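You operate a simulated robot arm through the tools that you are given. There is no shell and no other tool. Be economical: measure what you need, move in short steps, check, and stop when the job is done.

You are at the controls of a simulated robot arm. One attempt, no reset.

JOB
Give the yellow pot one level scoop of plant feed.
Fine: lid off the feed tub, scoop back in its place, lid on again. Set down upright: scoop.
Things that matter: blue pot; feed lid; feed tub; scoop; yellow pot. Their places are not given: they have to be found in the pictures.

Only the result counts: the job must be done as asked and must still hold three seconds after the hand-in. Knocking over, shifting, dropping, spilling or breaking anything else fails it. Lids that push on must go on centred and level and be pressed home; caps that screw on are set level and turned clockwise until they are tight.

ROBOT AND FRAMES
A 7-joint arm with a two-finger parallel gripper, fixed in place. Base frame: the origin is at the foot of the arm, x ahead of it, y to its left, z up; the work surface is at about z = 0.78. Lengths are in m, angles in rad, forces in N, time in s.
With the tool pointing down near the work surface it reaches from about 0.22 to 0.68 m from the base axis. Its first joint turns from -1.152 to 1.152 rad. Payload 2.4 kg.
Tool frame: the origin (TCP) lies between the finger pads and is the grasp point; the fingertips stand 0.03 m ahead of it; z points along the fingers, y is the line along which they close. Largest opening 0.094 m; finger width 0.028, thickness 0.01; the body of the gripper, 0.05 by 0.096 m, starts 0.055 m behind the TCP.
Orientation is that of the tool frame in the base frame, as [roll, pitch, yaw] about the fixed x, y, z axes, in that order (R = Rz(yaw) Ry(pitch) Rx(roll)). With the fingers straight down and closing along the base's y, the tool's x points along the base's -x, its y along +y and its z along -z.

CONTROLS
- The arm moves only by the tool drive_tool. Its argument "targets" is a list of rows, each a list of 2 entries, a list of its own where there are three numbers: the shift along the tool's x, y, z in units of 100 mm (1.0 is 100 mm), then the turn, a rotation vector about the tool's x, y, z in units of 45 degrees (1.0 is 45 degrees). In form: [[[dx, dy, dz], [wx, wy, wz]], ...]. A call has 1 to 8 rows; each row is the pose to reach, as a shift and turn from the pose commanded when the call began, along the tool's axes at that moment. "hand" is the finger opening in m, from 0 to 0.094, set as the call begins (left out, the last holds). A call with a number of a shift or a turn outside -1 to 1 is refused whole. A row lasts 0.2 s, in which the tool goes at most 0.05 m and 0.15 rad; a call with a longer step from one row to the next is refused whole, and so is a gripper value outside its range. A pose out of reach is approached as far as the arm can. The call stops where the force on the tool passes 70 N (or 10 N more than at its start, if that is more) or the arm is blocked; 0.2 s more then pass. Each finger travels about 0.153 m/s and halts on what it meets, pressing with about 45 N; the grip force reading is that of the motor and also rises with nothing between the fingers. The clock runs only during rows and for 0.2 s after the last one: add rows that repeat a pose to give the fingers time. The reply holds the time, the measured pose of the TCP, the force on the tool along the base axes, the opening and the grip force, in the units named above and with some noise, with the torque about the TCP (base axes, N m) and any sound that the robot's microphone picked up.
- Cameras (640 x 400 px; columns grow to the right, rows downward): "scene" is fixed at [0.0322, 0.4689, 1.4474]; the picture's right is [-0.80, -0.60, 0.00], its down [-0.32, 0.42, -0.85] and it looks along [0.51, -0.68, -0.52] (base axes); focal length 324 px, centre (320, 200). "wrist" rides on the gripper at [0.076, 0.014, -0.103] in the tool frame; the picture's right is [-0.18, 0.98, 0.00], its down [-0.75, -0.14, -0.64] and it looks along [-0.63, -0.12, 0.77] (tool axes); focal length 243 px, centre (320, 200).
- get_image(camera): a new picture of that camera. The clock stands still meanwhile.
- locate(camera, pixels): for up to 12 pixels [column, row] of the newest picture of that camera ("zoom" is the newest enlarged one), the place [x, y, z] in the base frame of the surface seen there, good to about 0.003 m. The clock stands still meanwhile.
- close_up(camera, box): a new picture of the part [left, top, right, bottom] of that camera's present view, enlarged. The clock stands still meanwhile.
- job_done(): hands the job in; it is judged then, once.

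Work in short steps. Measure before you move; look again where a grasp or a placing could have gone wrong, and mend it. You have 80 turns and 38 pictures in all, those below and enlarged ones among them. Open the gripper and draw the arm clear of the work before you hand the job in, unless the task says otherwise; then end with one line.

The tools are called after ">>>" as name(argument=value, ...) on one line, values as JSON. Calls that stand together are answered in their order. drive_tool: Moves the arm, as the interface text tells. Its arguments: {"type":"object","properties":{"targets":{"type":"array"},"hand":{"type":"number"}},"required":["targets"]} The other tools are called the same way: get_image (camera) takes a picture; locate (camera, pixels) gives the place of the surface under pixels of a picture; close_up (camera, box) takes an enlarged picture of a part of a camera's view; job_done () hands the job in.

At the start:

```text
time_s: 0.0
ee_pos: [0.4592, -0.0839, 1.2704]
tcp_rot: [3.141, 0.001, -3.141]
ft_force: [0.4, 0.6, 0.7]
moment: [0.0, -0.03, 0.01]
grip_width: 0.0938
gripper_force: 0.1
```

scene: 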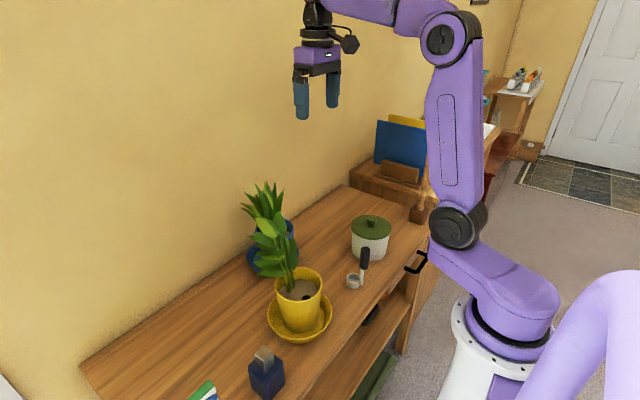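
wrist: 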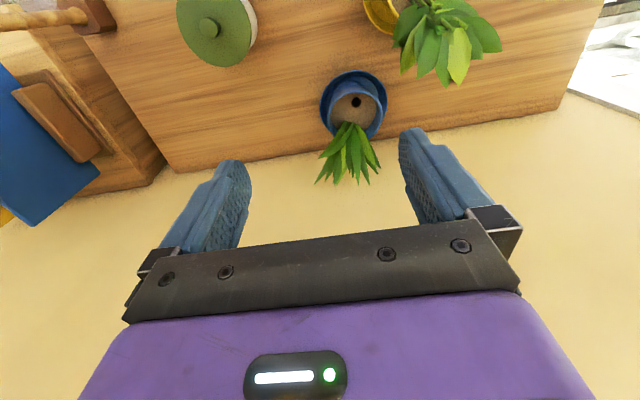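

The scene shows the green-lidded tub near (370,235), scoop near (360,270) and the yellow pot near (300,300). I enlarge that area.

>>> close_up(camera="scene", box=[240, 180, 440, 340])

>>> close_up(camera="scene", box=[330, 205, 410, 300])

```text
2.50 times, centred on (340, 260) of scene
```

zoom: 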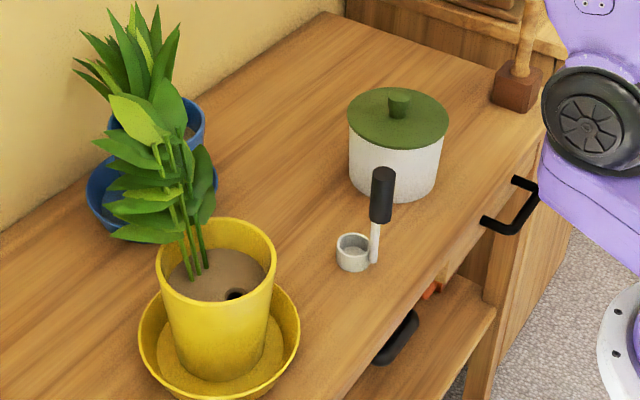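

```text
4.21 times, centred on (370, 252) of scene
```

zoom: 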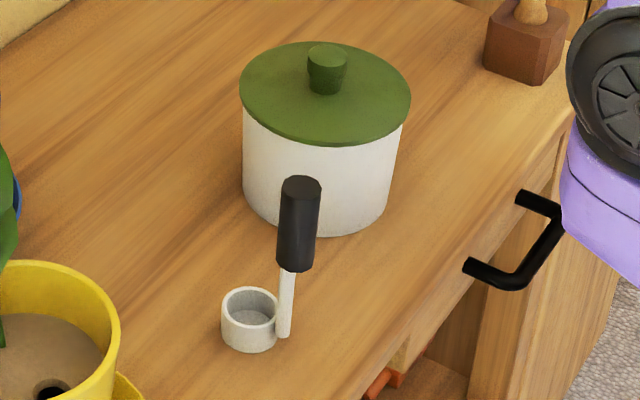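

The newest zoom shows the scoop cup at (250,318), its black handle at (298,225) and the lid knob at (326,65). I locate these.

>>> locate(camera="zoom", pixels=[[327, 52], [325, 85], [260, 80], [395, 100], [325, 130], [301, 183], [295, 262], [285, 330], [250, 318], [250, 347], [315, 228], [224, 300]])

>>> locate(camera="scene", pixels=[[300, 290], [275, 283], [322, 285], [300, 269], [298, 303], [306, 297], [285, 290], [268, 320], [331, 320], [390, 255], [345, 275], [395, 240]])

```text
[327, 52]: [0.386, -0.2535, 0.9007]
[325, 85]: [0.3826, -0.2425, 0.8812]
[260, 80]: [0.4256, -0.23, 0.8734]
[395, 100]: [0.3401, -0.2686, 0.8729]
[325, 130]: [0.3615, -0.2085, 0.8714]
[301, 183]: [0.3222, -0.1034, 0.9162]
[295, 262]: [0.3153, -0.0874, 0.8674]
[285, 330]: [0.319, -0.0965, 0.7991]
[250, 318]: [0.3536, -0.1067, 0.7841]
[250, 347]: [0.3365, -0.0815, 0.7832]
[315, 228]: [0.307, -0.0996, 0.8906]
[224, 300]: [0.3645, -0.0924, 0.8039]
```

```text
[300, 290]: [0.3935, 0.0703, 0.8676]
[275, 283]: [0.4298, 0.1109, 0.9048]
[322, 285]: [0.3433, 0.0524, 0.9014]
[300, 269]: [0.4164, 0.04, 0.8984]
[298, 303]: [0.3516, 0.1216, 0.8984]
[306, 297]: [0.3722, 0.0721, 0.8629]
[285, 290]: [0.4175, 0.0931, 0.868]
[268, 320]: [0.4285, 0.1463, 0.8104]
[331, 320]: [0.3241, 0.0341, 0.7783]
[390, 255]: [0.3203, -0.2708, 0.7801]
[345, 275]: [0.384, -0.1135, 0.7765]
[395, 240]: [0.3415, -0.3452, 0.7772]
```

Lid knob is at about (0.386,-0.25), top z 0.90. I move over it in two steps and look at it with the wrist camera.

>>> drive_tool(targets=[[[0.18, -0.25, 0.25], [0, 0, 0]], [[0.36, -0.5, 0.5], [0, 0, 0]], [[0.54, -0.75, 0.75], [0, 0, 0]], [[0.73, -1, 1], [0, 0, 0]]], hand=0.094)

>>> drive_tool(targets=[[[0, -0.22, 0.33], [0, 0, 0]], [[0, -0.44, 0.66], [0, 0, 0]], [[0, -0.66, 1], [0, 0, 0]], [[0, -0.66, 1], [0, 0, 0]]])

>>> get_image(camera="wrist")

>>> get_image(camera="scene")

```text
time_s: 1.0
ee_pos: [0.388, -0.1845, 1.172]
tcp_rot: [-3.142, 0.0, -3.139]
ft_force: [-0.3, -0.2, 0.2]
moment: [0.01, 0.0, 0.01]
grip_width: 0.094
gripper_force: 0.1
```

```text
time_s: 2.0
ee_pos: [0.3838, -0.2507, 1.0684]
tcp_rot: [-3.141, 0.0, -3.141]
ft_force: [-0.4, -0.9, 0.4]
moment: [0.02, -0.01, 0.0]
grip_width: 0.0939
gripper_force: 0.0
```

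```text
33 pictures are left
```

wrist: 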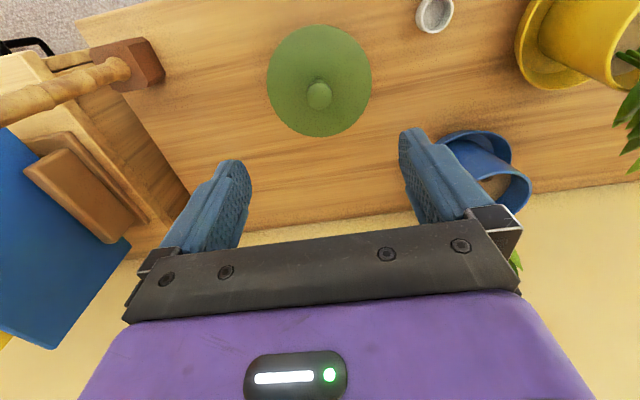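

```text
32 pictures are left
```

scene: 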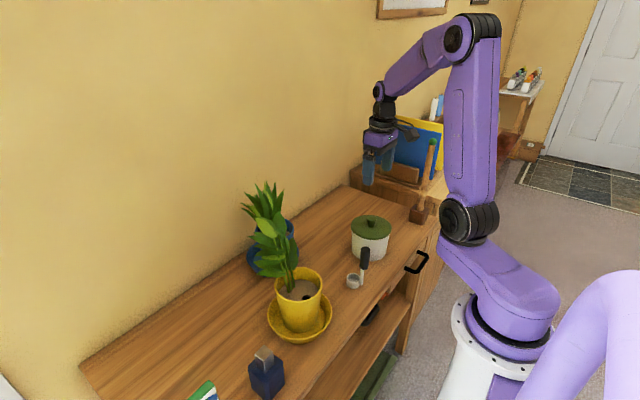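

The wrist view shows lid at about (319,80) with knob at (319,95), and free table around it. I locate knob, lid edges and free spots.

>>> locate(camera="wrist", pixels=[[319, 92], [319, 104], [308, 95], [330, 95], [269, 82], [370, 80], [319, 28], [319, 134], [300, 175], [250, 165], [450, 90], [434, 12]])

>>> locate(camera="scene", pixels=[[345, 190], [320, 205], [305, 225], [320, 240], [335, 225], [385, 205], [410, 215], [340, 255], [290, 240], [280, 225]])

```text
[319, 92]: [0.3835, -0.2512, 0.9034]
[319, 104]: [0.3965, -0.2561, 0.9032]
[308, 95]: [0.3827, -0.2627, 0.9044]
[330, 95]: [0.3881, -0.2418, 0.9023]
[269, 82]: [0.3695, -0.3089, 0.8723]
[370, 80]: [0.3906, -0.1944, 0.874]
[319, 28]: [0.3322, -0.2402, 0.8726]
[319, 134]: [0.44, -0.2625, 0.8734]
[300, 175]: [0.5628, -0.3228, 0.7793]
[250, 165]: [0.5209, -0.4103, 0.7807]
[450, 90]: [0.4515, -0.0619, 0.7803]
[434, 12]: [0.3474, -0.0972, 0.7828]
```

```text
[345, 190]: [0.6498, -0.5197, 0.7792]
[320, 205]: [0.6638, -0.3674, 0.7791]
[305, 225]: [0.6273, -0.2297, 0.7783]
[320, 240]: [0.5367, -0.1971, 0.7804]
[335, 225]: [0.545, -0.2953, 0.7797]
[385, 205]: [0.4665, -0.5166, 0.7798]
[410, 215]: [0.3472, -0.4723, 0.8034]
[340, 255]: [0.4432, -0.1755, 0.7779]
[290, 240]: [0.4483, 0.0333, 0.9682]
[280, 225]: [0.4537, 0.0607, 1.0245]
```

Lid centre ≈ (0.387,-0.252), top 0.873, knob top 0.903. I descend so the fingertips stand at about 0.879 and close on the knob.

>>> drive_tool(targets=[[[-0.03, 0, 0.4], [0, 0, 0]], [[-0.03, -0.01, 0.8], [0, 0, 0]], [[-0.03, -0.01, 1], [0, 0, 0]], [[-0.03, -0.01, 1], [0, 0, 0]]], hand=0.06)

>>> drive_tool(targets=[[[0, 0, 0.3], [0, 0, 0]], [[0, 0, 0.5], [0, 0, 0]], [[0, 0, 0.59], [0, 0, 0]], [[0, 0, 0.59], [0, 0, 0]]])

>>> drive_tool(targets=[[[0, 0, 0], [0, 0, 0]], [[0, 0, 0], [0, 0, 0]], [[0, 0, 0], [0, 0, 0]]], hand=0.015)

```text
time_s: 3.0
ee_pos: [0.3886, -0.2516, 0.9701]
tcp_rot: [-3.141, 0.0, 3.141]
ft_force: [0.1, -0.8, 0.3]
moment: [-0.02, 0.02, -0.02]
grip_width: 0.0601
gripper_force: 0.0
```

```text
time_s: 4.0
ee_pos: [0.3901, -0.2519, 0.9117]
tcp_rot: [3.141, -0.001, 3.141]
ft_force: [-0.5, -0.9, 0.2]
moment: [0.01, 0.0, 0.03]
grip_width: 0.06
gripper_force: 0.0
```

```text
time_s: 4.8
ee_pos: [0.3888, -0.2514, 0.9112]
tcp_rot: [-3.141, 0.0, -3.141]
ft_force: [0.8, -0.3, -0.1]
moment: [-0.01, -0.05, 0.01]
grip_width: 0.0257
gripper_force: 45.1
heard: snap
```

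Knob is held at 0.0257 opening (sound: snap). I lift straight up slowly and watch the force.

>>> drive_tool(targets=[[[0, 0, -0.05], [0, 0, 0]], [[0, 0, -0.1], [0, 0, 0]], [[0, 0, -0.2], [0, 0, 0]], [[0, 0, -0.4], [0, 0, 0]], [[0, 0, -0.7], [0, 0, 0]], [[0, 0, -1], [0, 0, 0]]])

>>> close_up(camera="scene", box=[320, 150, 440, 300])

```text
time_s: 6.2
ee_pos: [0.3873, -0.2516, 1.0137]
tcp_rot: [3.141, -0.003, -3.141]
ft_force: [-1.1, -0.2, -0.1]
moment: [-0.01, 0.0, -0.02]
grip_width: 0.0251
gripper_force: 44.8
```

```text
2.67 times, centred on (380, 225) of scene
```

zoom: 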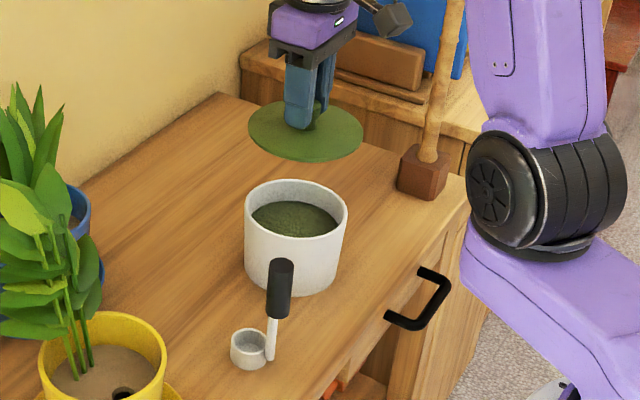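

Lid is off and level; feed is visible in the tub. I measure rim and feed, and carry the lid to the clear spot (0.53,-0.28).

>>> locate(camera="zoom", pixels=[[295, 215], [275, 220], [315, 220], [246, 210], [346, 212], [297, 181], [293, 239], [280, 265], [268, 355], [248, 350], [232, 345], [250, 332]])

>>> drive_tool(targets=[[[-0.3, -0.08, 0], [0, 0, 0]], [[-0.7, -0.18, 0], [0, 0, 0]], [[-1, -0.28, 0], [0, 0, 0]], [[-1, -0.28, 0], [0, 0, 0]]])

>>> drive_tool(targets=[[[-0.2, 0, 0.3], [0, 0, 0]], [[-0.43, 0, 0.6], [0, 0, 0]], [[-0.43, 0, 1], [0, 0, 0]], [[-0.43, 0, 1], [0, 0, 0]]])

>>> drive_tool(targets=[[[0, 0, 0.3], [0, 0, 0]], [[0, 0, 0.6], [0, 0, 0]], [[0, 0, 0.75], [0, 0, 0]], [[0, 0, 0.75], [0, 0, 0]]])

>>> close_up(camera="scene", box=[280, 150, 420, 260])

```text
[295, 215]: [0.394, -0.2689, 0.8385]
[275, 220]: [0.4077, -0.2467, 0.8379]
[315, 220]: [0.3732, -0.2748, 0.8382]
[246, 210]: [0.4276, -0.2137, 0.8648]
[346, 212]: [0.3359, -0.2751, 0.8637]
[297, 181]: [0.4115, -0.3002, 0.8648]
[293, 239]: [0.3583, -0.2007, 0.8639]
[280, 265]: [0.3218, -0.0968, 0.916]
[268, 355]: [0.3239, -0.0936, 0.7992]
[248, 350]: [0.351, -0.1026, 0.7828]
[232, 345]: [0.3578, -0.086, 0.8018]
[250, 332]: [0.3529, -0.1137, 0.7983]
```

```text
time_s: 7.2
ee_pos: [0.4912, -0.2794, 1.0141]
tcp_rot: [-3.141, 0.002, 3.139]
ft_force: [-0.3, 0.4, 0.7]
moment: [0.02, 0.03, 0.02]
grip_width: 0.0253
gripper_force: 44.6
```

```text
time_s: 8.2
ee_pos: [0.5307, -0.2819, 0.9096]
tcp_rot: [-3.141, -0.001, 3.142]
ft_force: [-0.6, 0.4, -0.9]
moment: [0.02, 0.02, 0.01]
grip_width: 0.0249
gripper_force: 44.6
```

```text
time_s: 9.2
ee_pos: [0.532, -0.2843, 0.8355]
tcp_rot: [3.141, 0.001, 3.14]
ft_force: [-0.4, -0.2, 0.1]
moment: [0.03, 0.0, -0.02]
grip_width: 0.0252
gripper_force: 45.3
```

```text
3.64 times, centred on (350, 205) of scene
```

zoom: 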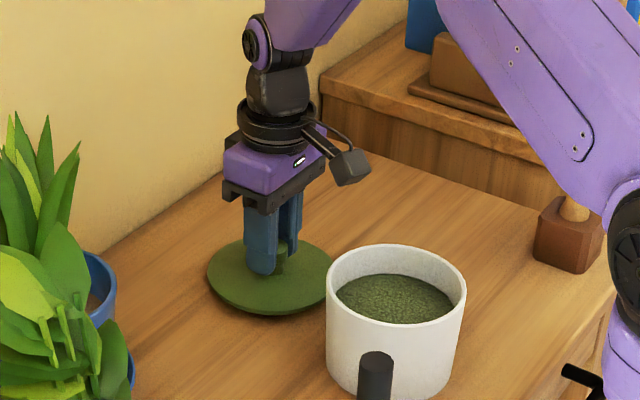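

Lid hangs about 9 mm above the table. I lower it gently, then check the force.

>>> drive_tool(targets=[[[0, 0, 0.03], [0, 0, 0]], [[0, 0, 0.06], [0, 0, 0]], [[0, 0, 0.08], [0, 0, 0]], [[0, 0, 0.09], [0, 0, 0]], [[0, 0, 0.1], [0, 0, 0]], [[0, 0, 0.1], [0, 0, 0]]])

```text
time_s: 10.6
ee_pos: [0.533, -0.2816, 0.8255]
tcp_rot: [-3.139, 0.003, 3.14]
ft_force: [0.1, -0.3, 7.0]
moment: [0.03, 0.11, 0.09]
grip_width: 0.0252
gripper_force: 44.8
```

Contact at 7 N: lid rests on the table. I open, rise, and measure the plant's leaves so as to keep clear of them.

>>> drive_tool(targets=[[[0, 0, 0], [0, 0, 0]], [[0, 0, 0], [0, 0, 0]], [[0, 0, -0.3], [0, 0, 0]], [[0, 0, -0.7], [0, 0, 0]], [[0, 0, -1], [0, 0, 0]]], hand=0.06)

>>> drive_tool(targets=[[[0.3, 0.3, -0.3], [0, 0, 0]], [[0.6, 0.6, -0.6], [0, 0, 0]], [[0.8, 0.8, -0.9], [0, 0, 0]], [[1, 1, -1], [0, 0, 0]]])

>>> get_image(camera="scene")

>>> locate(camera="scene", pixels=[[262, 188], [245, 208], [265, 220], [262, 240], [272, 258], [285, 245], [292, 262], [289, 285], [279, 222], [296, 252], [265, 270], [268, 225]])

```text
time_s: 11.8
ee_pos: [0.5302, -0.2806, 0.9278]
tcp_rot: [3.141, 0.0, -3.141]
ft_force: [0.3, -0.3, -1.0]
moment: [0.0, 0.02, -0.03]
grip_width: 0.0601
gripper_force: 0.1
```

```text
refused: row 1 steps farther than a row can; nothing moved
```

```text
29 pictures are left
```

scene: 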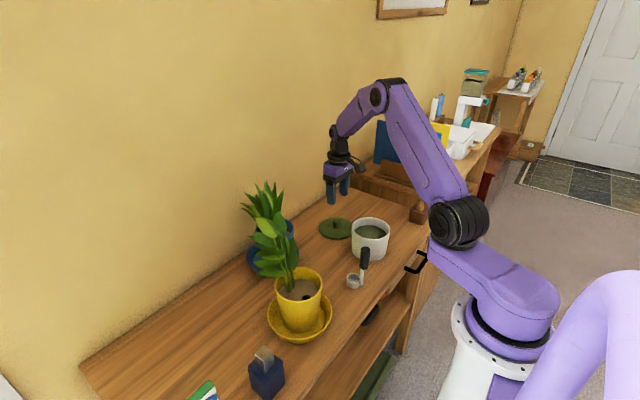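

```text
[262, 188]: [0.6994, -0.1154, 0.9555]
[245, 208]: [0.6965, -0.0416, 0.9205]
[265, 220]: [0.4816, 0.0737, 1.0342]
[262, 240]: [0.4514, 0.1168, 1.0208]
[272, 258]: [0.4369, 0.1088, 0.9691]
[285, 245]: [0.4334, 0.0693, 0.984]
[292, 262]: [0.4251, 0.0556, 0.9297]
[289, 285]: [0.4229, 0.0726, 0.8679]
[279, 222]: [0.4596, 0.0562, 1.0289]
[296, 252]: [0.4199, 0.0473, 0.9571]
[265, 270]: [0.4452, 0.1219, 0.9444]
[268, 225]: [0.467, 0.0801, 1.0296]
```

Plant leaves lie at x ≥ 0.42, so I can work at x ≈ 0.33–0.37. I rise towards the scoop and turn the tool +90° about the vertical so that the fingers close along base x.

>>> drive_tool(targets=[[[0.25, 0.22, -0.25], [0, 0, 0]], [[0.5, 0.45, -0.5], [0, 0, 0]], [[0.75, 0.67, -0.75], [0, 0, 0]], [[1, 0.9, -1], [0, 0, 0]]])

>>> drive_tool(targets=[[[0.17, 0.15, 0], [0, 0, -0.167]], [[0.33, 0.3, 0], [0, 0, -0.333]], [[0.5, 0.45, 0], [0, 0, -0.5]], [[0.67, 0.6, 0], [0, 0, -0.667]], [[0.83, 0.75, 0], [0, 0, -0.833]], [[1, 0.9, 0], [0, 0, -1]]])

>>> drive_tool(targets=[[[0, 0, 0], [0, 0, -0.167]], [[0, 0, 0], [0, 0, -0.333]], [[0, 0, 0], [0, 0, -0.5]], [[0, 0, 0], [0, 0, -0.667]], [[0, 0, 0], [0, 0, -0.833]], [[0, 0, 0], [0, 0, -1]]])

```text
time_s: 12.8
ee_pos: [0.4315, -0.1913, 1.0256]
tcp_rot: [-3.14, -0.001, -3.141]
ft_force: [0.3, 0.2, 0.1]
moment: [0.01, -0.01, 0.01]
grip_width: 0.0601
gripper_force: 0.1
```

```text
time_s: 14.2
ee_pos: [0.3311, -0.1018, 1.0271]
tcp_rot: [-3.141, 0.0, -2.355]
ft_force: [0.9, 0.6, 0.2]
moment: [0.02, 0.01, 0.0]
grip_width: 0.0599
gripper_force: 0.0
```

```text
time_s: 15.6
ee_pos: [0.3319, -0.099, 1.0279]
tcp_rot: [-3.141, 0.001, -1.571]
ft_force: [0.1, -0.7, -0.2]
moment: [-0.02, -0.03, -0.04]
grip_width: 0.0603
gripper_force: 0.0
```

Yaw is -π/2 as intended. I tilt the tool by 35° (gripper toward +y) still above the scoop and look.

>>> drive_tool(targets=[[[0, 0.03, 0], [0, 0.156, 0]], [[0, 0.06, 0], [0, 0.311, 0]], [[0, 0.08, 0], [0, 0.467, 0]], [[0, 0.1, 0], [0, 0.622, 0]], [[0, 0.12, 0], [0, 0.778, 0]], [[0, 0.12, 0], [0, 0.778, 0]]])

>>> get_image(camera="wrist")

>>> close_up(camera="scene", box=[240, 130, 480, 330])

```text
time_s: 17.0
ee_pos: [0.3199, -0.1004, 1.0259]
tcp_rot: [-3.141, -0.612, -1.57]
ft_force: [0.5, 0.6, 0.2]
moment: [0.02, -0.03, -0.02]
grip_width: 0.0599
gripper_force: 0.1
```

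```text
28 pictures are left
```

wrist: 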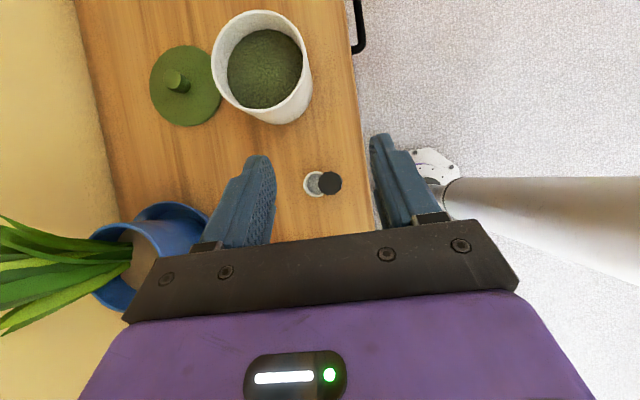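

```text
2.00 times, centred on (360, 230) of scene
```

zoom: 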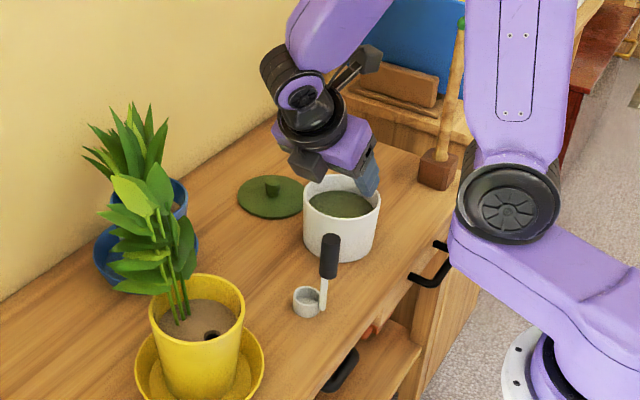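

Wrist view looks straight down on handle top (330,183) and cup (313,184). I locate these for an exact scoop position.

>>> close_up(camera="wrist", box=[280, 150, 370, 215])

>>> locate(camera="wrist", pixels=[[320, 183], [330, 183], [341, 183], [331, 173], [331, 193], [306, 184], [313, 174], [313, 195], [214, 60], [308, 80], [257, 12], [275, 120]])

```text
6.15 times, centred on (325, 182) of wrist
```

zoom: 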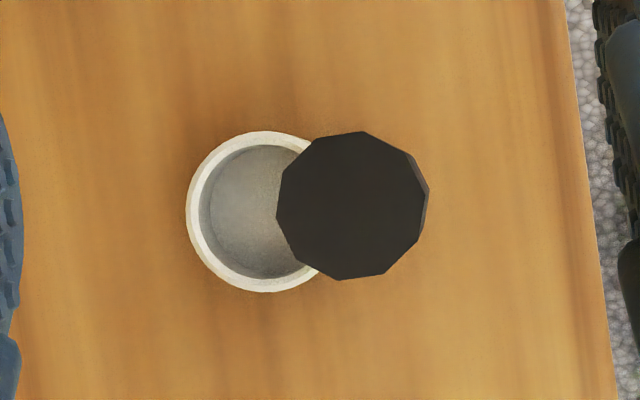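

```text
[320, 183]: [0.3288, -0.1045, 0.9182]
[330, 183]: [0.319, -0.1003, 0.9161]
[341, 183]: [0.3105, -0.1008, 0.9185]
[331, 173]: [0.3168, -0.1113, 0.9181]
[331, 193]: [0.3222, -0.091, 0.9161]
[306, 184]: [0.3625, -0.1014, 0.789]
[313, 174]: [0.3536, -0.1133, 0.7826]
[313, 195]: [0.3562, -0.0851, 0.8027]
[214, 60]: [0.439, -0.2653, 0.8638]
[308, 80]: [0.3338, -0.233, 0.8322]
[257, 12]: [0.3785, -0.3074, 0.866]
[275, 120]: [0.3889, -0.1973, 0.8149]
```

Handle axis is at (0.319,-0.101), top 0.917. I go straight down in base z by 0.134 m to TCP z ≈ 0.892.

>>> drive_tool(targets=[[[-0.19, 0, 0.27], [0, 0, 0]], [[-0.38, 0, 0.55], [0, 0, 0]], [[-0.38, 0, 0.55], [0, 0, 0]]])

>>> drive_tool(targets=[[[-0.15, 0, 0.2], [0, 0, 0]], [[-0.3, 0, 0.4], [0, 0, 0]], [[-0.38, 0, 0.55], [0, 0, 0]], [[-0.38, 0, 0.55], [0, 0, 0]]])

>>> close_up(camera="scene", box=[280, 180, 440, 300])

```text
time_s: 17.8
ee_pos: [0.3215, -0.1005, 0.9568]
tcp_rot: [-3.141, -0.612, -1.571]
ft_force: [-0.9, -0.2, -0.3]
moment: [0.01, -0.02, 0.03]
grip_width: 0.0602
gripper_force: 0.1
```

```text
time_s: 18.8
ee_pos: [0.3209, -0.0996, 0.8911]
tcp_rot: [3.14, -0.612, -1.57]
ft_force: [-0.5, 0.8, -0.5]
moment: [-0.01, -0.02, -0.02]
grip_width: 0.06
gripper_force: 0.1
```

```text
3.33 times, centred on (360, 240) of scene
```

zoom: 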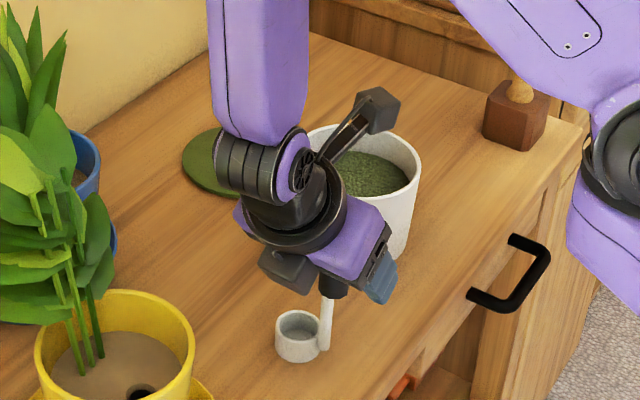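

The fingers straddle the handle with the scoop untouched. I close.

>>> drive_tool(targets=[[[0, 0.01, 0], [0, 0, 0]], [[0, 0.01, 0], [0, 0, 0]], [[0, 0.01, 0], [0, 0, 0]]], hand=0.012)

```text
time_s: 19.6
ee_pos: [0.3197, -0.1006, 0.892]
tcp_rot: [3.141, -0.612, -1.57]
ft_force: [0.9, -0.2, -0.3]
moment: [0.03, 0.02, 0.02]
grip_width: 0.0273
gripper_force: 45.5
```

Held at 0.0273. I lift 0.1 m vertically, slowly at first, then check.

>>> drive_tool(targets=[[[0.06, 0, -0.08], [0, 0, 0]], [[0.2, 0, -0.28], [0, 0, 0]], [[0.38, 0, -0.55], [0, 0, 0]], [[0.57, 0, -0.82], [0, 0, 0]], [[0.57, 0, -0.82], [0, 0, 0]]])

>>> drive_tool(targets=[[[0.17, -0.04, 0.07], [0, 0, 0]], [[0.35, -0.09, 0.15], [0, 0, 0]], [[0.52, -0.13, 0.23], [0, 0, 0]], [[0.7, -0.18, 0.3], [0, 0, 0]]])

>>> drive_tool(targets=[[[0.17, -0.04, 0.07], [0, 0, 0]], [[0.35, -0.09, 0.15], [0, 0, 0]], [[0.52, -0.13, 0.23], [0, 0, 0]], [[0.7, -0.18, 0.31], [0, 0, 0]], [[0.7, -0.18, 0.31], [0, 0, 0]]])

>>> close_up(camera="scene", box=[280, 150, 440, 300])

>>> get_image(camera="wrist")

```text
time_s: 20.8
ee_pos: [0.3191, -0.0979, 0.9934]
tcp_rot: [3.14, -0.611, -1.573]
ft_force: [-1.2, -0.6, -1.2]
moment: [0.03, 0.05, -0.01]
grip_width: 0.027
gripper_force: 45.1
```

```text
time_s: 21.8
ee_pos: [0.3384, -0.1777, 1.0071]
tcp_rot: [-3.141, -0.61, -1.571]
ft_force: [0.5, 0.8, -0.9]
moment: [-0.01, -0.01, 0.01]
grip_width: 0.0268
gripper_force: 45.0
```

```text
time_s: 23.0
ee_pos: [0.3544, -0.2516, 1.0238]
tcp_rot: [3.141, -0.61, -1.571]
ft_force: [0.8, 0.1, -0.1]
moment: [-0.01, 0.03, -0.04]
grip_width: 0.027
gripper_force: 44.8
```

```text
2.67 times, centred on (360, 225) of scene
```

zoom: 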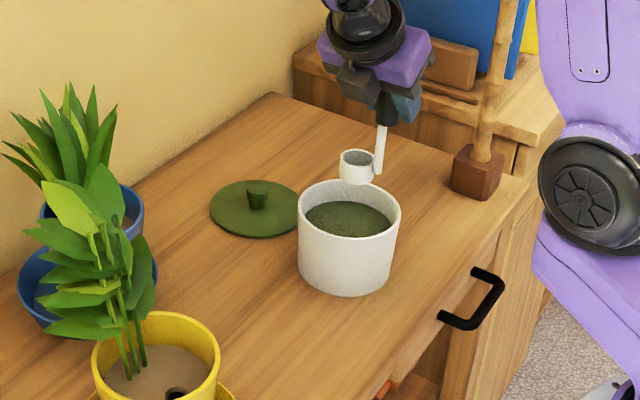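

```text
23 pictures are left
```

wrist: 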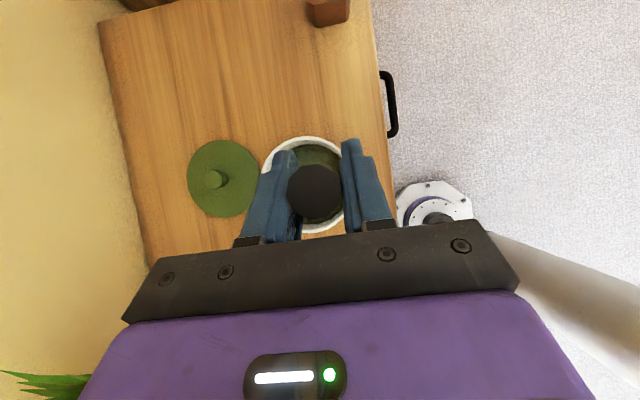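

The cup hangs upright at zoom (357,168) over the tub. I verify cup position and the rim.

>>> locate(camera="zoom", pixels=[[342, 160], [373, 160], [357, 151], [357, 170], [350, 180], [379, 165], [299, 210], [399, 212], [349, 182], [347, 238], [348, 220]])

```text
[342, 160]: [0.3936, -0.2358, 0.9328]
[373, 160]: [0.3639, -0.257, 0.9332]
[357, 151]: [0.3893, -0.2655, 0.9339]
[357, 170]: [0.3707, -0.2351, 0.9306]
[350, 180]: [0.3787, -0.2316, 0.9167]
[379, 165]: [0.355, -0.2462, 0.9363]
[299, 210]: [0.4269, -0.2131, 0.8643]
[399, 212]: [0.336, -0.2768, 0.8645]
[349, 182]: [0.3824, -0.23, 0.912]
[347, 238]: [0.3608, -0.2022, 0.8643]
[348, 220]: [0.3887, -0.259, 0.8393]
```

Cup centre (0.379,-0.248) lies over the tub centre (0.382,-0.246), rim z 0.934, feed at 0.839. I lower by 0.06, then slowly into the feed.

>>> drive_tool(targets=[[[-0.17, 0, 0.25], [0, 0, 0]], [[-0.34, 0, 0.49], [0, 0, 0]], [[-0.34, 0, 0.49], [0, 0, 0]]])

>>> drive_tool(targets=[[[-0.06, 0, 0.08], [0, 0, 0]], [[-0.11, 0, 0.16], [0, 0, 0]], [[-0.17, 0, 0.24], [0, 0, 0]], [[-0.22, 0, 0.32], [0, 0, 0]], [[-0.26, 0, 0.37], [0, 0, 0]], [[-0.28, 0, 0.4], [0, 0, 0]], [[-0.28, 0, 0.4], [0, 0, 0]]])

>>> close_up(camera="scene", box=[320, 180, 420, 270])

```text
time_s: 23.8
ee_pos: [0.3558, -0.2526, 0.9616]
tcp_rot: [3.141, -0.611, -1.572]
ft_force: [0.3, 0.8, -1.1]
moment: [-0.01, 0.04, 0.05]
grip_width: 0.0272
gripper_force: 44.7
```

```text
time_s: 25.4
ee_pos: [0.3559, -0.2513, 0.915]
tcp_rot: [-3.14, -0.611, -1.572]
ft_force: [-0.5, 0.4, -1.3]
moment: [-0.01, 0.03, 0.01]
grip_width: 0.027
gripper_force: 45.0
```

```text
4.44 times, centred on (370, 225) of scene
```

zoom: 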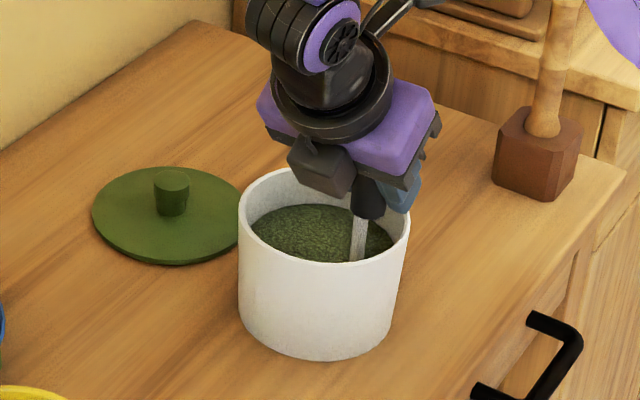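

The cup is fully under the feed with no resistance. I lift slowly 0.06 m and inspect the fill.

>>> drive_tool(targets=[[[0.06, 0, -0.08], [0, 0, 0]], [[0.11, 0, -0.16], [0, 0, 0]], [[0.17, 0, -0.24], [0, 0, 0]], [[0.22, 0, -0.32], [0, 0, 0]], [[0.28, 0, -0.41], [0, 0, 0]], [[0.34, 0, -0.49], [0, 0, 0]], [[0.4, 0, -0.58], [0, 0, 0]], [[0.4, 0, -0.58], [0, 0, 0]]])

>>> close_up(camera="scene", box=[345, 190, 405, 240])

```text
time_s: 27.2
ee_pos: [0.3543, -0.2501, 0.9843]
tcp_rot: [-3.14, -0.611, -1.571]
ft_force: [0.0, 0.1, -1.0]
moment: [-0.02, 0.02, 0.03]
grip_width: 0.0272
gripper_force: 44.9
```

```text
8.00 times, centred on (375, 215) of scene
```

zoom: 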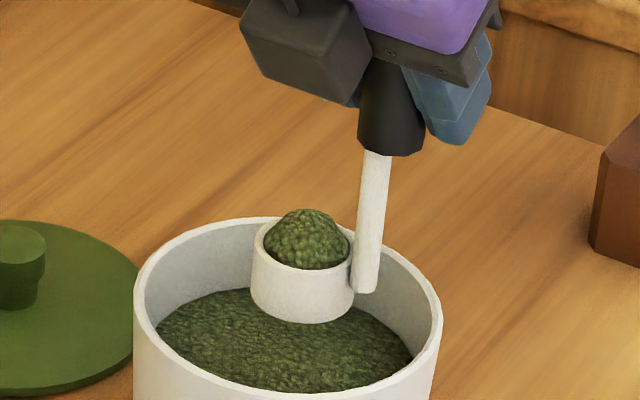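

The cup is heaped, so it needs levelling. Over the tub, I tilt it 20° so that the heap slides back, keeping the cup within the tub.

>>> drive_tool(targets=[[[0.05, 0, 0.12], [0, -0.148, 0]], [[0.11, 0, 0.24], [0, -0.296, 0]], [[0.165, 0, 0.36], [0, -0.444, 0]], [[0.165, 0, 0.36], [0, -0.444, 0]], [[0.165, 0, 0.36], [0, -0.444, 0]]])

>>> close_up(camera="scene", box=[345, 190, 405, 240])

```text
time_s: 28.4
ee_pos: [0.3552, -0.2825, 0.9647]
tcp_rot: [-3.141, -0.26, -1.572]
ft_force: [0.7, 0.4, -1.2]
moment: [-0.04, 0.0, 0.03]
grip_width: 0.027
gripper_force: 44.6
```

```text
8.00 times, centred on (375, 215) of scene
```

zoom: 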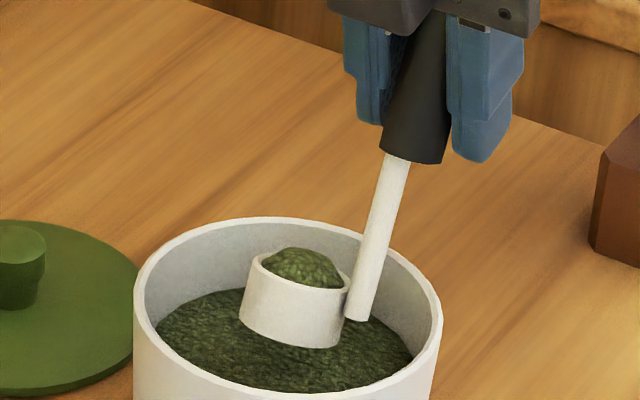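

The heap shrank. I tilt 9° further (29° total) and look again.

>>> drive_tool(targets=[[[0.07, 0, 0.02], [0, -0.1, 0]], [[0.138, 0, 0.037], [0, -0.2, 0]], [[0.138, 0, 0.037], [0, -0.2, 0]], [[0.138, 0, 0.037], [0, -0.2, 0]]])

>>> close_up(camera="scene", box=[345, 190, 405, 240])

```text
time_s: 29.4
ee_pos: [0.3569, -0.2965, 0.9647]
tcp_rot: [3.141, -0.106, -1.57]
ft_force: [0.4, -0.4, -0.7]
moment: [-0.03, 0.03, 0.02]
grip_width: 0.0272
gripper_force: 45.2
```

```text
8.00 times, centred on (375, 215) of scene
```

zoom: 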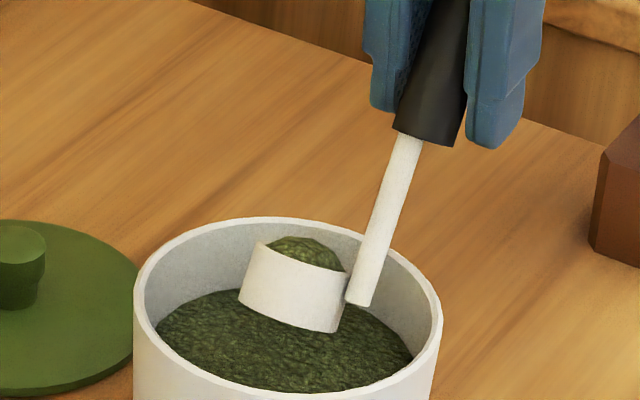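

I return the scoop upright above the tub and inspect the surface of the feed in the cup.

>>> drive_tool(targets=[[[-0.11, 0, -0.06], [0, 0.161, 0]], [[-0.23, 0, -0.13], [0, 0.322, 0]], [[-0.34, 0, -0.19], [0, 0.483, 0]], [[-0.457, 0, -0.25], [0, 0.644, 0]], [[-0.457, 0, -0.25], [0, 0.644, 0]]])

>>> close_up(camera="scene", box=[345, 190, 405, 240])

```text
time_s: 30.6
ee_pos: [0.3561, -0.2496, 0.9855]
tcp_rot: [-3.141, -0.613, -1.569]
ft_force: [0.5, -0.6, -0.4]
moment: [0.02, 0.05, -0.03]
grip_width: 0.0272
gripper_force: 45.1
```

```text
8.00 times, centred on (375, 215) of scene
```

zoom: 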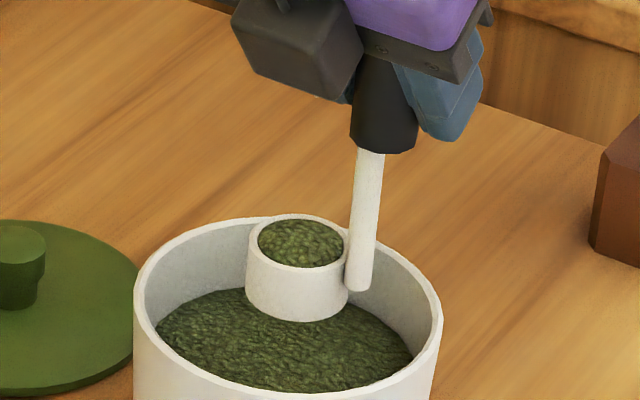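

The feed now looks flush with the rim. I check the heights of the feed's centre and of the rim.

>>> locate(camera="zoom", pixels=[[298, 242], [290, 232], [310, 232], [298, 225], [298, 258], [275, 242], [325, 245], [251, 240], [347, 245], [296, 268], [298, 216]])

>>> close_up(camera="scene", box=[373, 213, 391, 233])

```text
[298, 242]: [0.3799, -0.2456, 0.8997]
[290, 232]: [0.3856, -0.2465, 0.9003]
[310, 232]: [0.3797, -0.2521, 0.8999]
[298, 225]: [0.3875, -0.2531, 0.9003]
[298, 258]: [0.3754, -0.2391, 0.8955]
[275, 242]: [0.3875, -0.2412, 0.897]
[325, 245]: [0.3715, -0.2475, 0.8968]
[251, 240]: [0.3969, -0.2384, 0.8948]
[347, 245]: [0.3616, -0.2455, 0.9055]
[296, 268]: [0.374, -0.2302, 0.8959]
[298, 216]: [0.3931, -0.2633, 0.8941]
```

```text
16.00 times, centred on (382, 223) of scene
```

zoom: 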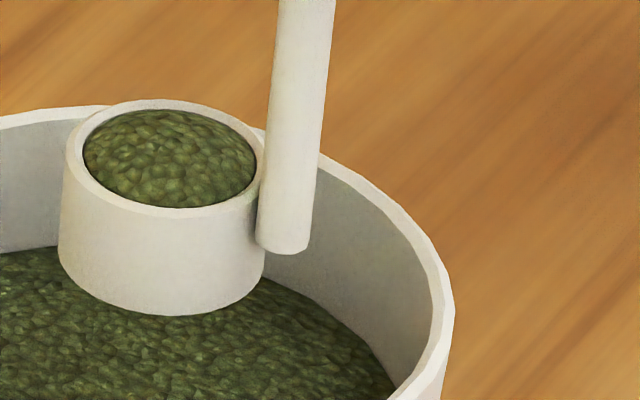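

A dome of about 3–4 mm still stands above the rim. I tilt again a little further (33°) inside the tub, return upright and measure.

>>> drive_tool(targets=[[[0.066, 0, 0.095], [0, -0.147, 0]], [[0.132, 0, 0.19], [0, -0.293, 0]], [[0.198, 0, 0.286], [0, -0.44, 0]], [[0.264, 0, 0.38], [0, -0.586, 0]], [[0.33, 0, 0.477], [0, -0.733, 0]], [[0.33, 0, 0.477], [0, -0.733, 0]], [[0.33, 0, 0.477], [0, -0.733, 0]]])

>>> drive_tool(targets=[[[-0.11, 0, -0.044], [0, 0.147, 0]], [[-0.215, 0, -0.088], [0, 0.293, 0]], [[-0.32, 0, -0.13], [0, 0.44, 0]], [[-0.43, 0, -0.176], [0, 0.586, 0]], [[-0.538, 0, -0.22], [0, 0.733, 0]], [[-0.538, 0, -0.22], [0, 0.733, 0]]])

>>> close_up(camera="scene", box=[370, 210, 392, 234])

```text
time_s: 32.2
ee_pos: [0.3556, -0.3039, 0.963]
tcp_rot: [-3.142, -0.035, -1.571]
ft_force: [0.2, -0.2, -1.5]
moment: [-0.05, 0.02, 0.03]
grip_width: 0.0271
gripper_force: 44.8
```

```text
time_s: 33.6
ee_pos: [0.3543, -0.2489, 0.9833]
tcp_rot: [3.141, -0.612, -1.569]
ft_force: [0.7, 0.5, -0.8]
moment: [0.03, 0.02, 0.04]
grip_width: 0.0271
gripper_force: 44.8
```

```text
16.00 times, centred on (381, 222) of scene
```

zoom: 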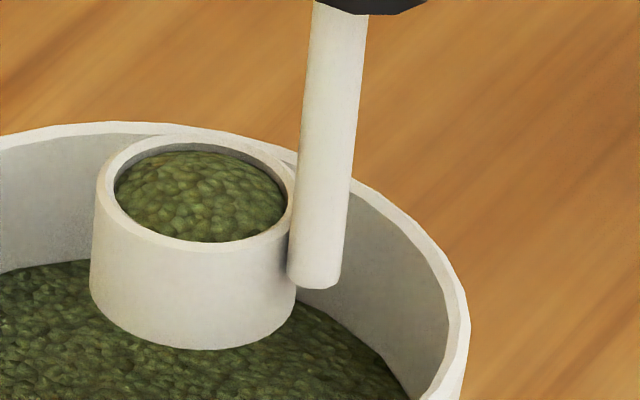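

Now the feed's edge lies a touch below the rim, with a slight dome. I measure it.

>>> locate(camera="zoom", pixels=[[200, 195], [190, 180], [215, 180], [200, 165], [200, 225], [150, 195], [250, 205], [103, 200], [195, 247], [190, 140], [288, 195]])

```text
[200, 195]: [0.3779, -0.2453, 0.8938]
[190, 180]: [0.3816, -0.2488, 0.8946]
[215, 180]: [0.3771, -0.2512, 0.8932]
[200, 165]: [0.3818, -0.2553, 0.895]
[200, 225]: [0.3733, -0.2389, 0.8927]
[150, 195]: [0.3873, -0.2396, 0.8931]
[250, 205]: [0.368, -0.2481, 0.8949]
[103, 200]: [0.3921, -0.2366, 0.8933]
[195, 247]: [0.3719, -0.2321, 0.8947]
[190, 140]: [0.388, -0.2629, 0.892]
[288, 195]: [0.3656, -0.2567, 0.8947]
```

Feed and rim both at ~0.894: level. I raise it gently and carry it upright toward the yellow pot in small steps.

>>> drive_tool(targets=[[[0.06, 0, -0.09], [0, 0, 0]], [[0.16, 0.02, -0.23], [0, 0, 0]], [[0.28, 0.04, -0.4], [0, 0, 0]], [[0.4, 0.06, -0.58], [0, 0, 0]], [[0.49, 0.08, -0.7], [0, 0, 0]], [[0.53, 0.09, -0.75], [0, 0, 0]]])

>>> drive_tool(targets=[[[-0.06, 0, -0.04], [0, 0, 0]], [[-0.18, 0, -0.13], [0, 0, 0]], [[-0.33, 0, -0.23], [0, 0, 0]], [[-0.5, 0, -0.35], [0, 0, 0]], [[-0.67, 0, -0.47], [0, 0, 0]], [[-0.82, 0, -0.57], [0, 0, 0]], [[-0.925, 0, -0.649], [0, 0, 0]]])

>>> drive_tool(targets=[[[-0.06, 0, -0.04], [0, 0, 0]], [[-0.18, 0, -0.13], [0, 0, 0]], [[-0.33, 0, -0.23], [0, 0, 0]], [[-0.5, 0, -0.35], [0, 0, 0]], [[-0.67, 0, -0.47], [0, 0, 0]], [[-0.82, 0, -0.57], [0, 0, 0]], [[-0.925, 0, -0.649], [0, 0, 0]]])

>>> get_image(camera="scene")

```text
time_s: 35.0
ee_pos: [0.3451, -0.2505, 1.076]
tcp_rot: [3.141, -0.612, -1.568]
ft_force: [-0.4, 0.1, -0.9]
moment: [0.0, 0.05, 0.0]
grip_width: 0.0274
gripper_force: 45.3
```

```text
time_s: 36.6
ee_pos: [0.3461, -0.1379, 1.0764]
tcp_rot: [3.141, -0.611, -1.569]
ft_force: [0.5, -0.9, 0.0]
moment: [0.01, 0.06, 0.01]
grip_width: 0.0271
gripper_force: 44.9
```

```text
time_s: 38.2
ee_pos: [0.3477, -0.0228, 1.0756]
tcp_rot: [-3.141, -0.611, -1.572]
ft_force: [-0.3, 0.2, -0.8]
moment: [0.02, 0.05, 0.0]
grip_width: 0.027
gripper_force: 45.5
```

```text
15 pictures are left
```

scene: 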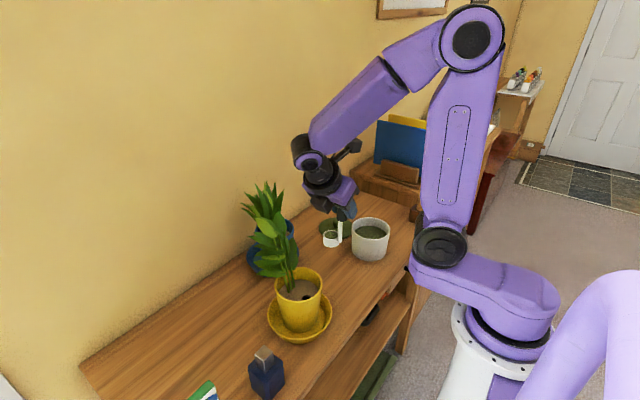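

The scoop is intact and upright. Last carry step to y ≈ 0.09, then I look before pouring.

>>> drive_tool(targets=[[[-0.06, 0, -0.04], [0, 0, 0]], [[-0.18, 0, -0.13], [0, 0, 0]], [[-0.33, 0, -0.23], [0, 0, 0]], [[-0.5, 0.01, -0.35], [0, 0, 0]], [[-0.67, 0.02, -0.47], [0, 0, 0]], [[-0.82, 0.02, -0.57], [0, 0, 0]], [[-0.925, 0.02, -0.649], [0, 0, 0]], [[-0.925, 0.02, -0.649], [0, 0, 0]]])

>>> close_up(camera="scene", box=[220, 130, 380, 350])

```text
time_s: 40.0
ee_pos: [0.3452, 0.0878, 1.0761]
tcp_rot: [3.141, -0.611, -1.57]
ft_force: [-0.9, 0.7, -1.1]
moment: [0.03, -0.02, -0.01]
grip_width: 0.0272
gripper_force: 44.8
```

```text
1.82 times, centred on (300, 240) of scene
```

zoom: 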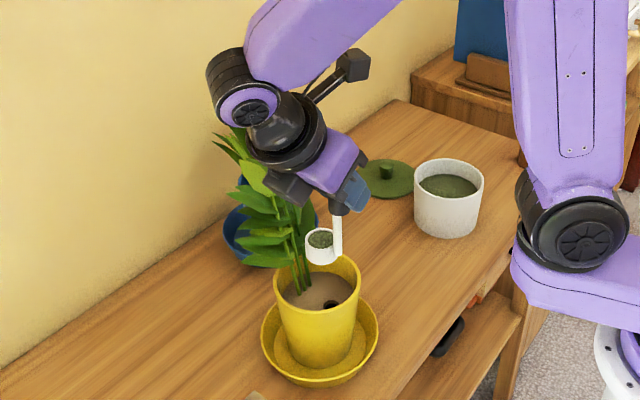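

The cup (zoom 321,240) is over the near side of the yellow pot. I tilt by 40° twice, keeping the cup mouth in place, and check.

>>> drive_tool(targets=[[[0.071, 0, 0.101], [0, -0.178, 0]], [[0.142, 0, 0.202], [0, -0.356, 0]], [[0.212, 0, 0.302], [0, -0.533, 0]], [[0.283, 0, 0.403], [0, -0.711, 0]], [[0.354, 0, 0.504], [0, -0.889, 0]]])

>>> drive_tool(targets=[[[0.071, 0, 0.101], [0, -0.178, 0]], [[0.142, 0, 0.202], [0, -0.356, 0]], [[0.212, 0, 0.302], [0, -0.533, 0]], [[0.283, 0, 0.403], [0, -0.711, 0]], [[0.354, 0, 0.504], [0, -0.889, 0]], [[0.354, 0, 0.504], [0, -0.889, 0]]])

>>> close_up(camera="scene", box=[240, 180, 380, 340])

```text
time_s: 41.2
ee_pos: [0.3448, 0.0311, 1.0549]
tcp_rot: [3.141, 0.087, -1.57]
ft_force: [-0.8, 0.0, -0.4]
moment: [-0.07, 0.01, -0.02]
grip_width: 0.0273
gripper_force: 45.2
```

```text
time_s: 42.6
ee_pos: [0.3452, 0.0008, 1.0023]
tcp_rot: [-3.14, 0.788, -1.571]
ft_force: [-0.1, -0.8, -1.4]
moment: [-0.08, 0.06, -0.01]
grip_width: 0.0267
gripper_force: 45.0
```

```text
2.50 times, centred on (310, 260) of scene
```

zoom: 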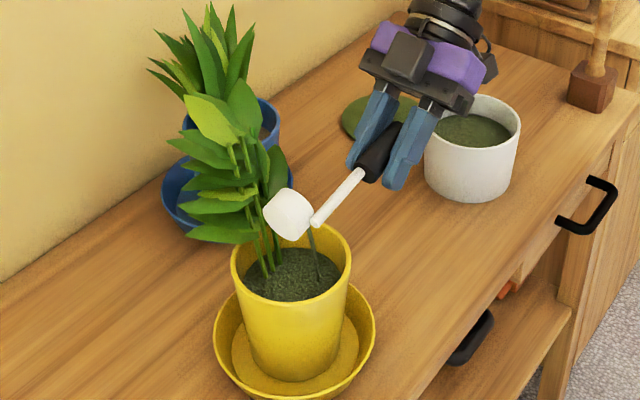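

Feed falls inside the yellow pot. I tilt on to 120° and hold to empty the cup.

>>> drive_tool(targets=[[[0.071, 0, 0.101], [0, -0.178, 0]], [[0.142, 0, 0.202], [0, -0.356, 0]], [[0.212, 0, 0.302], [0, -0.533, 0]], [[0.283, 0, 0.403], [0, -0.711, 0]], [[0.354, 0, 0.504], [0, -0.889, 0]], [[0.354, 0, 0.504], [0, -0.889, 0]], [[0.354, 0, 0.504], [0, -0.889, 0]], [[0.354, 0, 0.504], [0, -0.889, 0]]])

>>> close_up(camera="scene", box=[240, 180, 380, 340])

```text
time_s: 44.4
ee_pos: [0.3796, 0.0025, 0.9588]
tcp_rot: [3.099, 1.483, -1.611]
ft_force: [-0.4, -0.9, -1.1]
moment: [-0.1, 0.04, 0.03]
grip_width: 0.0269
gripper_force: 45.3
out of reach, approached as far as the arm can: row 4, 5, 6, 7, 8
```

```text
2.50 times, centred on (310, 260) of scene
```

zoom: 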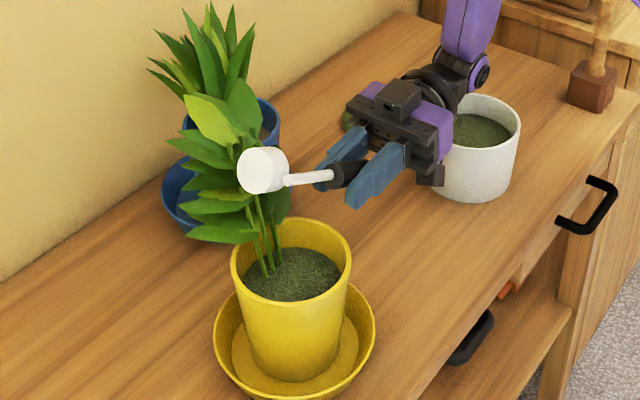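

No more feed streams; the arm reached 120° at its reach limit (x drifted to 0.38). I tilt back by 40° and check the pose.

>>> drive_tool(targets=[[[-0.119, 0, -0.032], [0, 0.178, 0]], [[-0.238, 0, -0.064], [0, 0.356, 0]], [[-0.356, 0, -0.096], [0, 0.533, 0]], [[-0.475, 0, -0.128], [0, 0.711, 0]], [[-0.594, 0, -0.16], [0, 0.889, 0]], [[-0.594, 0, -0.16], [0, 0.889, 0]]])

>>> close_up(camera="scene", box=[240, 180, 380, 340])

```text
time_s: 45.8
ee_pos: [0.3784, -0.0061, 1.017]
tcp_rot: [3.141, 0.783, -1.573]
ft_force: [0.4, 0.3, -1.5]
moment: [-0.04, 0.03, 0.0]
grip_width: 0.027
gripper_force: 45.6
```

```text
2.50 times, centred on (310, 260) of scene
```

zoom: 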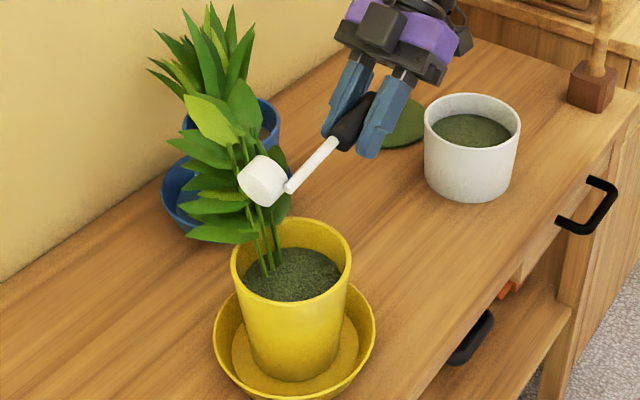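

The commanded pose is (0.378,-0.006,1.017), cup still clear of leaves. I back away to above the scoop's place, then turn it upright.

>>> drive_tool(targets=[[[0.2, 0.19, -0.2], [0, 0, 0]], [[0.4, 0.38, -0.4], [0, 0, 0]], [[0.6, 0.58, -0.6], [0, 0, 0]], [[0.6, 0.58, -0.6], [0, 0, 0]]])

>>> drive_tool(targets=[[[0, 0, 0], [0, 0.178, 0]], [[0, 0, 0], [0, 0.356, 0]], [[0, 0, 0], [0, 0.533, 0]], [[0, 0, 0], [0, 0.711, 0]], [[0, 0, 0], [0, 0.889, 0]]])

>>> drive_tool(targets=[[[0, 0, 0], [0, 0.178, 0]], [[0, 0, 0], [0, 0.356, 0]], [[0, 0, 0], [0, 0.533, 0]], [[0, 0, 0], [0, 0.711, 0]], [[0, 0, 0], [0, 0.889, 0]], [[0, 0, 0], [0, 0.889, 0]]])

>>> close_up(camera="scene", box=[280, 170, 420, 310])

```text
time_s: 46.8
ee_pos: [0.3211, -0.0892, 1.0191]
tcp_rot: [-3.141, 0.786, -1.571]
ft_force: [0.2, -0.3, -0.7]
moment: [-0.08, -0.01, 0.02]
grip_width: 0.0272
gripper_force: 45.1
```

```text
time_s: 48.0
ee_pos: [0.3222, -0.0904, 1.0192]
tcp_rot: [-3.141, 0.086, -1.57]
ft_force: [0.5, 0.4, -1.4]
moment: [-0.05, 0.01, 0.04]
grip_width: 0.0271
gripper_force: 45.0
```

```text
time_s: 49.4
ee_pos: [0.3221, -0.0908, 1.0174]
tcp_rot: [-3.141, -0.613, -1.57]
ft_force: [0.1, -0.1, -0.8]
moment: [0.03, 0.04, 0.01]
grip_width: 0.0268
gripper_force: 45.1
```

```text
2.86 times, centred on (350, 240) of scene
```

zoom: 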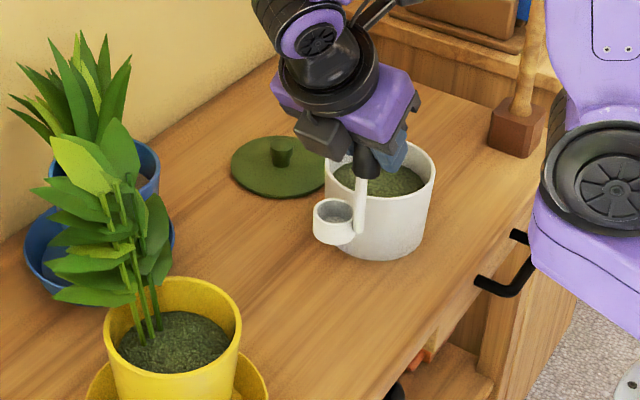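

The cup is empty. I lower it to about 1 cm above its original place, and check with a picture.

>>> drive_tool(targets=[[[-0.18, 0.01, 0.3], [0, 0, 0]], [[-0.36, 0.02, 0.62], [0, 0, 0]], [[-0.5, 0.02, 0.87], [0, 0, 0]], [[-0.58, 0.02, 1.0], [0, 0, 0]], [[-0.58, 0.02, 1.0], [0, 0, 0]]])

>>> close_up(camera="scene", box=[330, 220, 400, 300])

>>> locate(camera="zoom", pixels=[[200, 240], [150, 300], [120, 260], [160, 250]])

```text
time_s: 50.6
ee_pos: [0.3171, -0.0989, 0.9015]
tcp_rot: [-3.141, -0.611, -1.571]
ft_force: [0.1, -0.2, -0.8]
moment: [-0.01, 0.03, 0.0]
grip_width: 0.027
gripper_force: 45.3
```

```text
5.00 times, centred on (365, 260) of scene
```

zoom: 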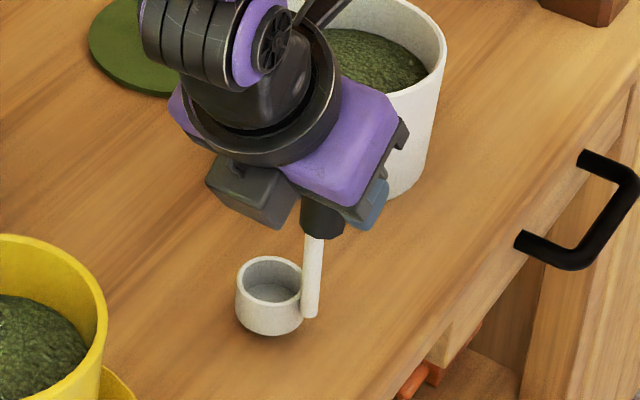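

```text
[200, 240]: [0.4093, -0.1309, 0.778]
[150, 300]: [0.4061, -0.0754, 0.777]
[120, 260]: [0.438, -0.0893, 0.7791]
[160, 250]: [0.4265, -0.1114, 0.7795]
```

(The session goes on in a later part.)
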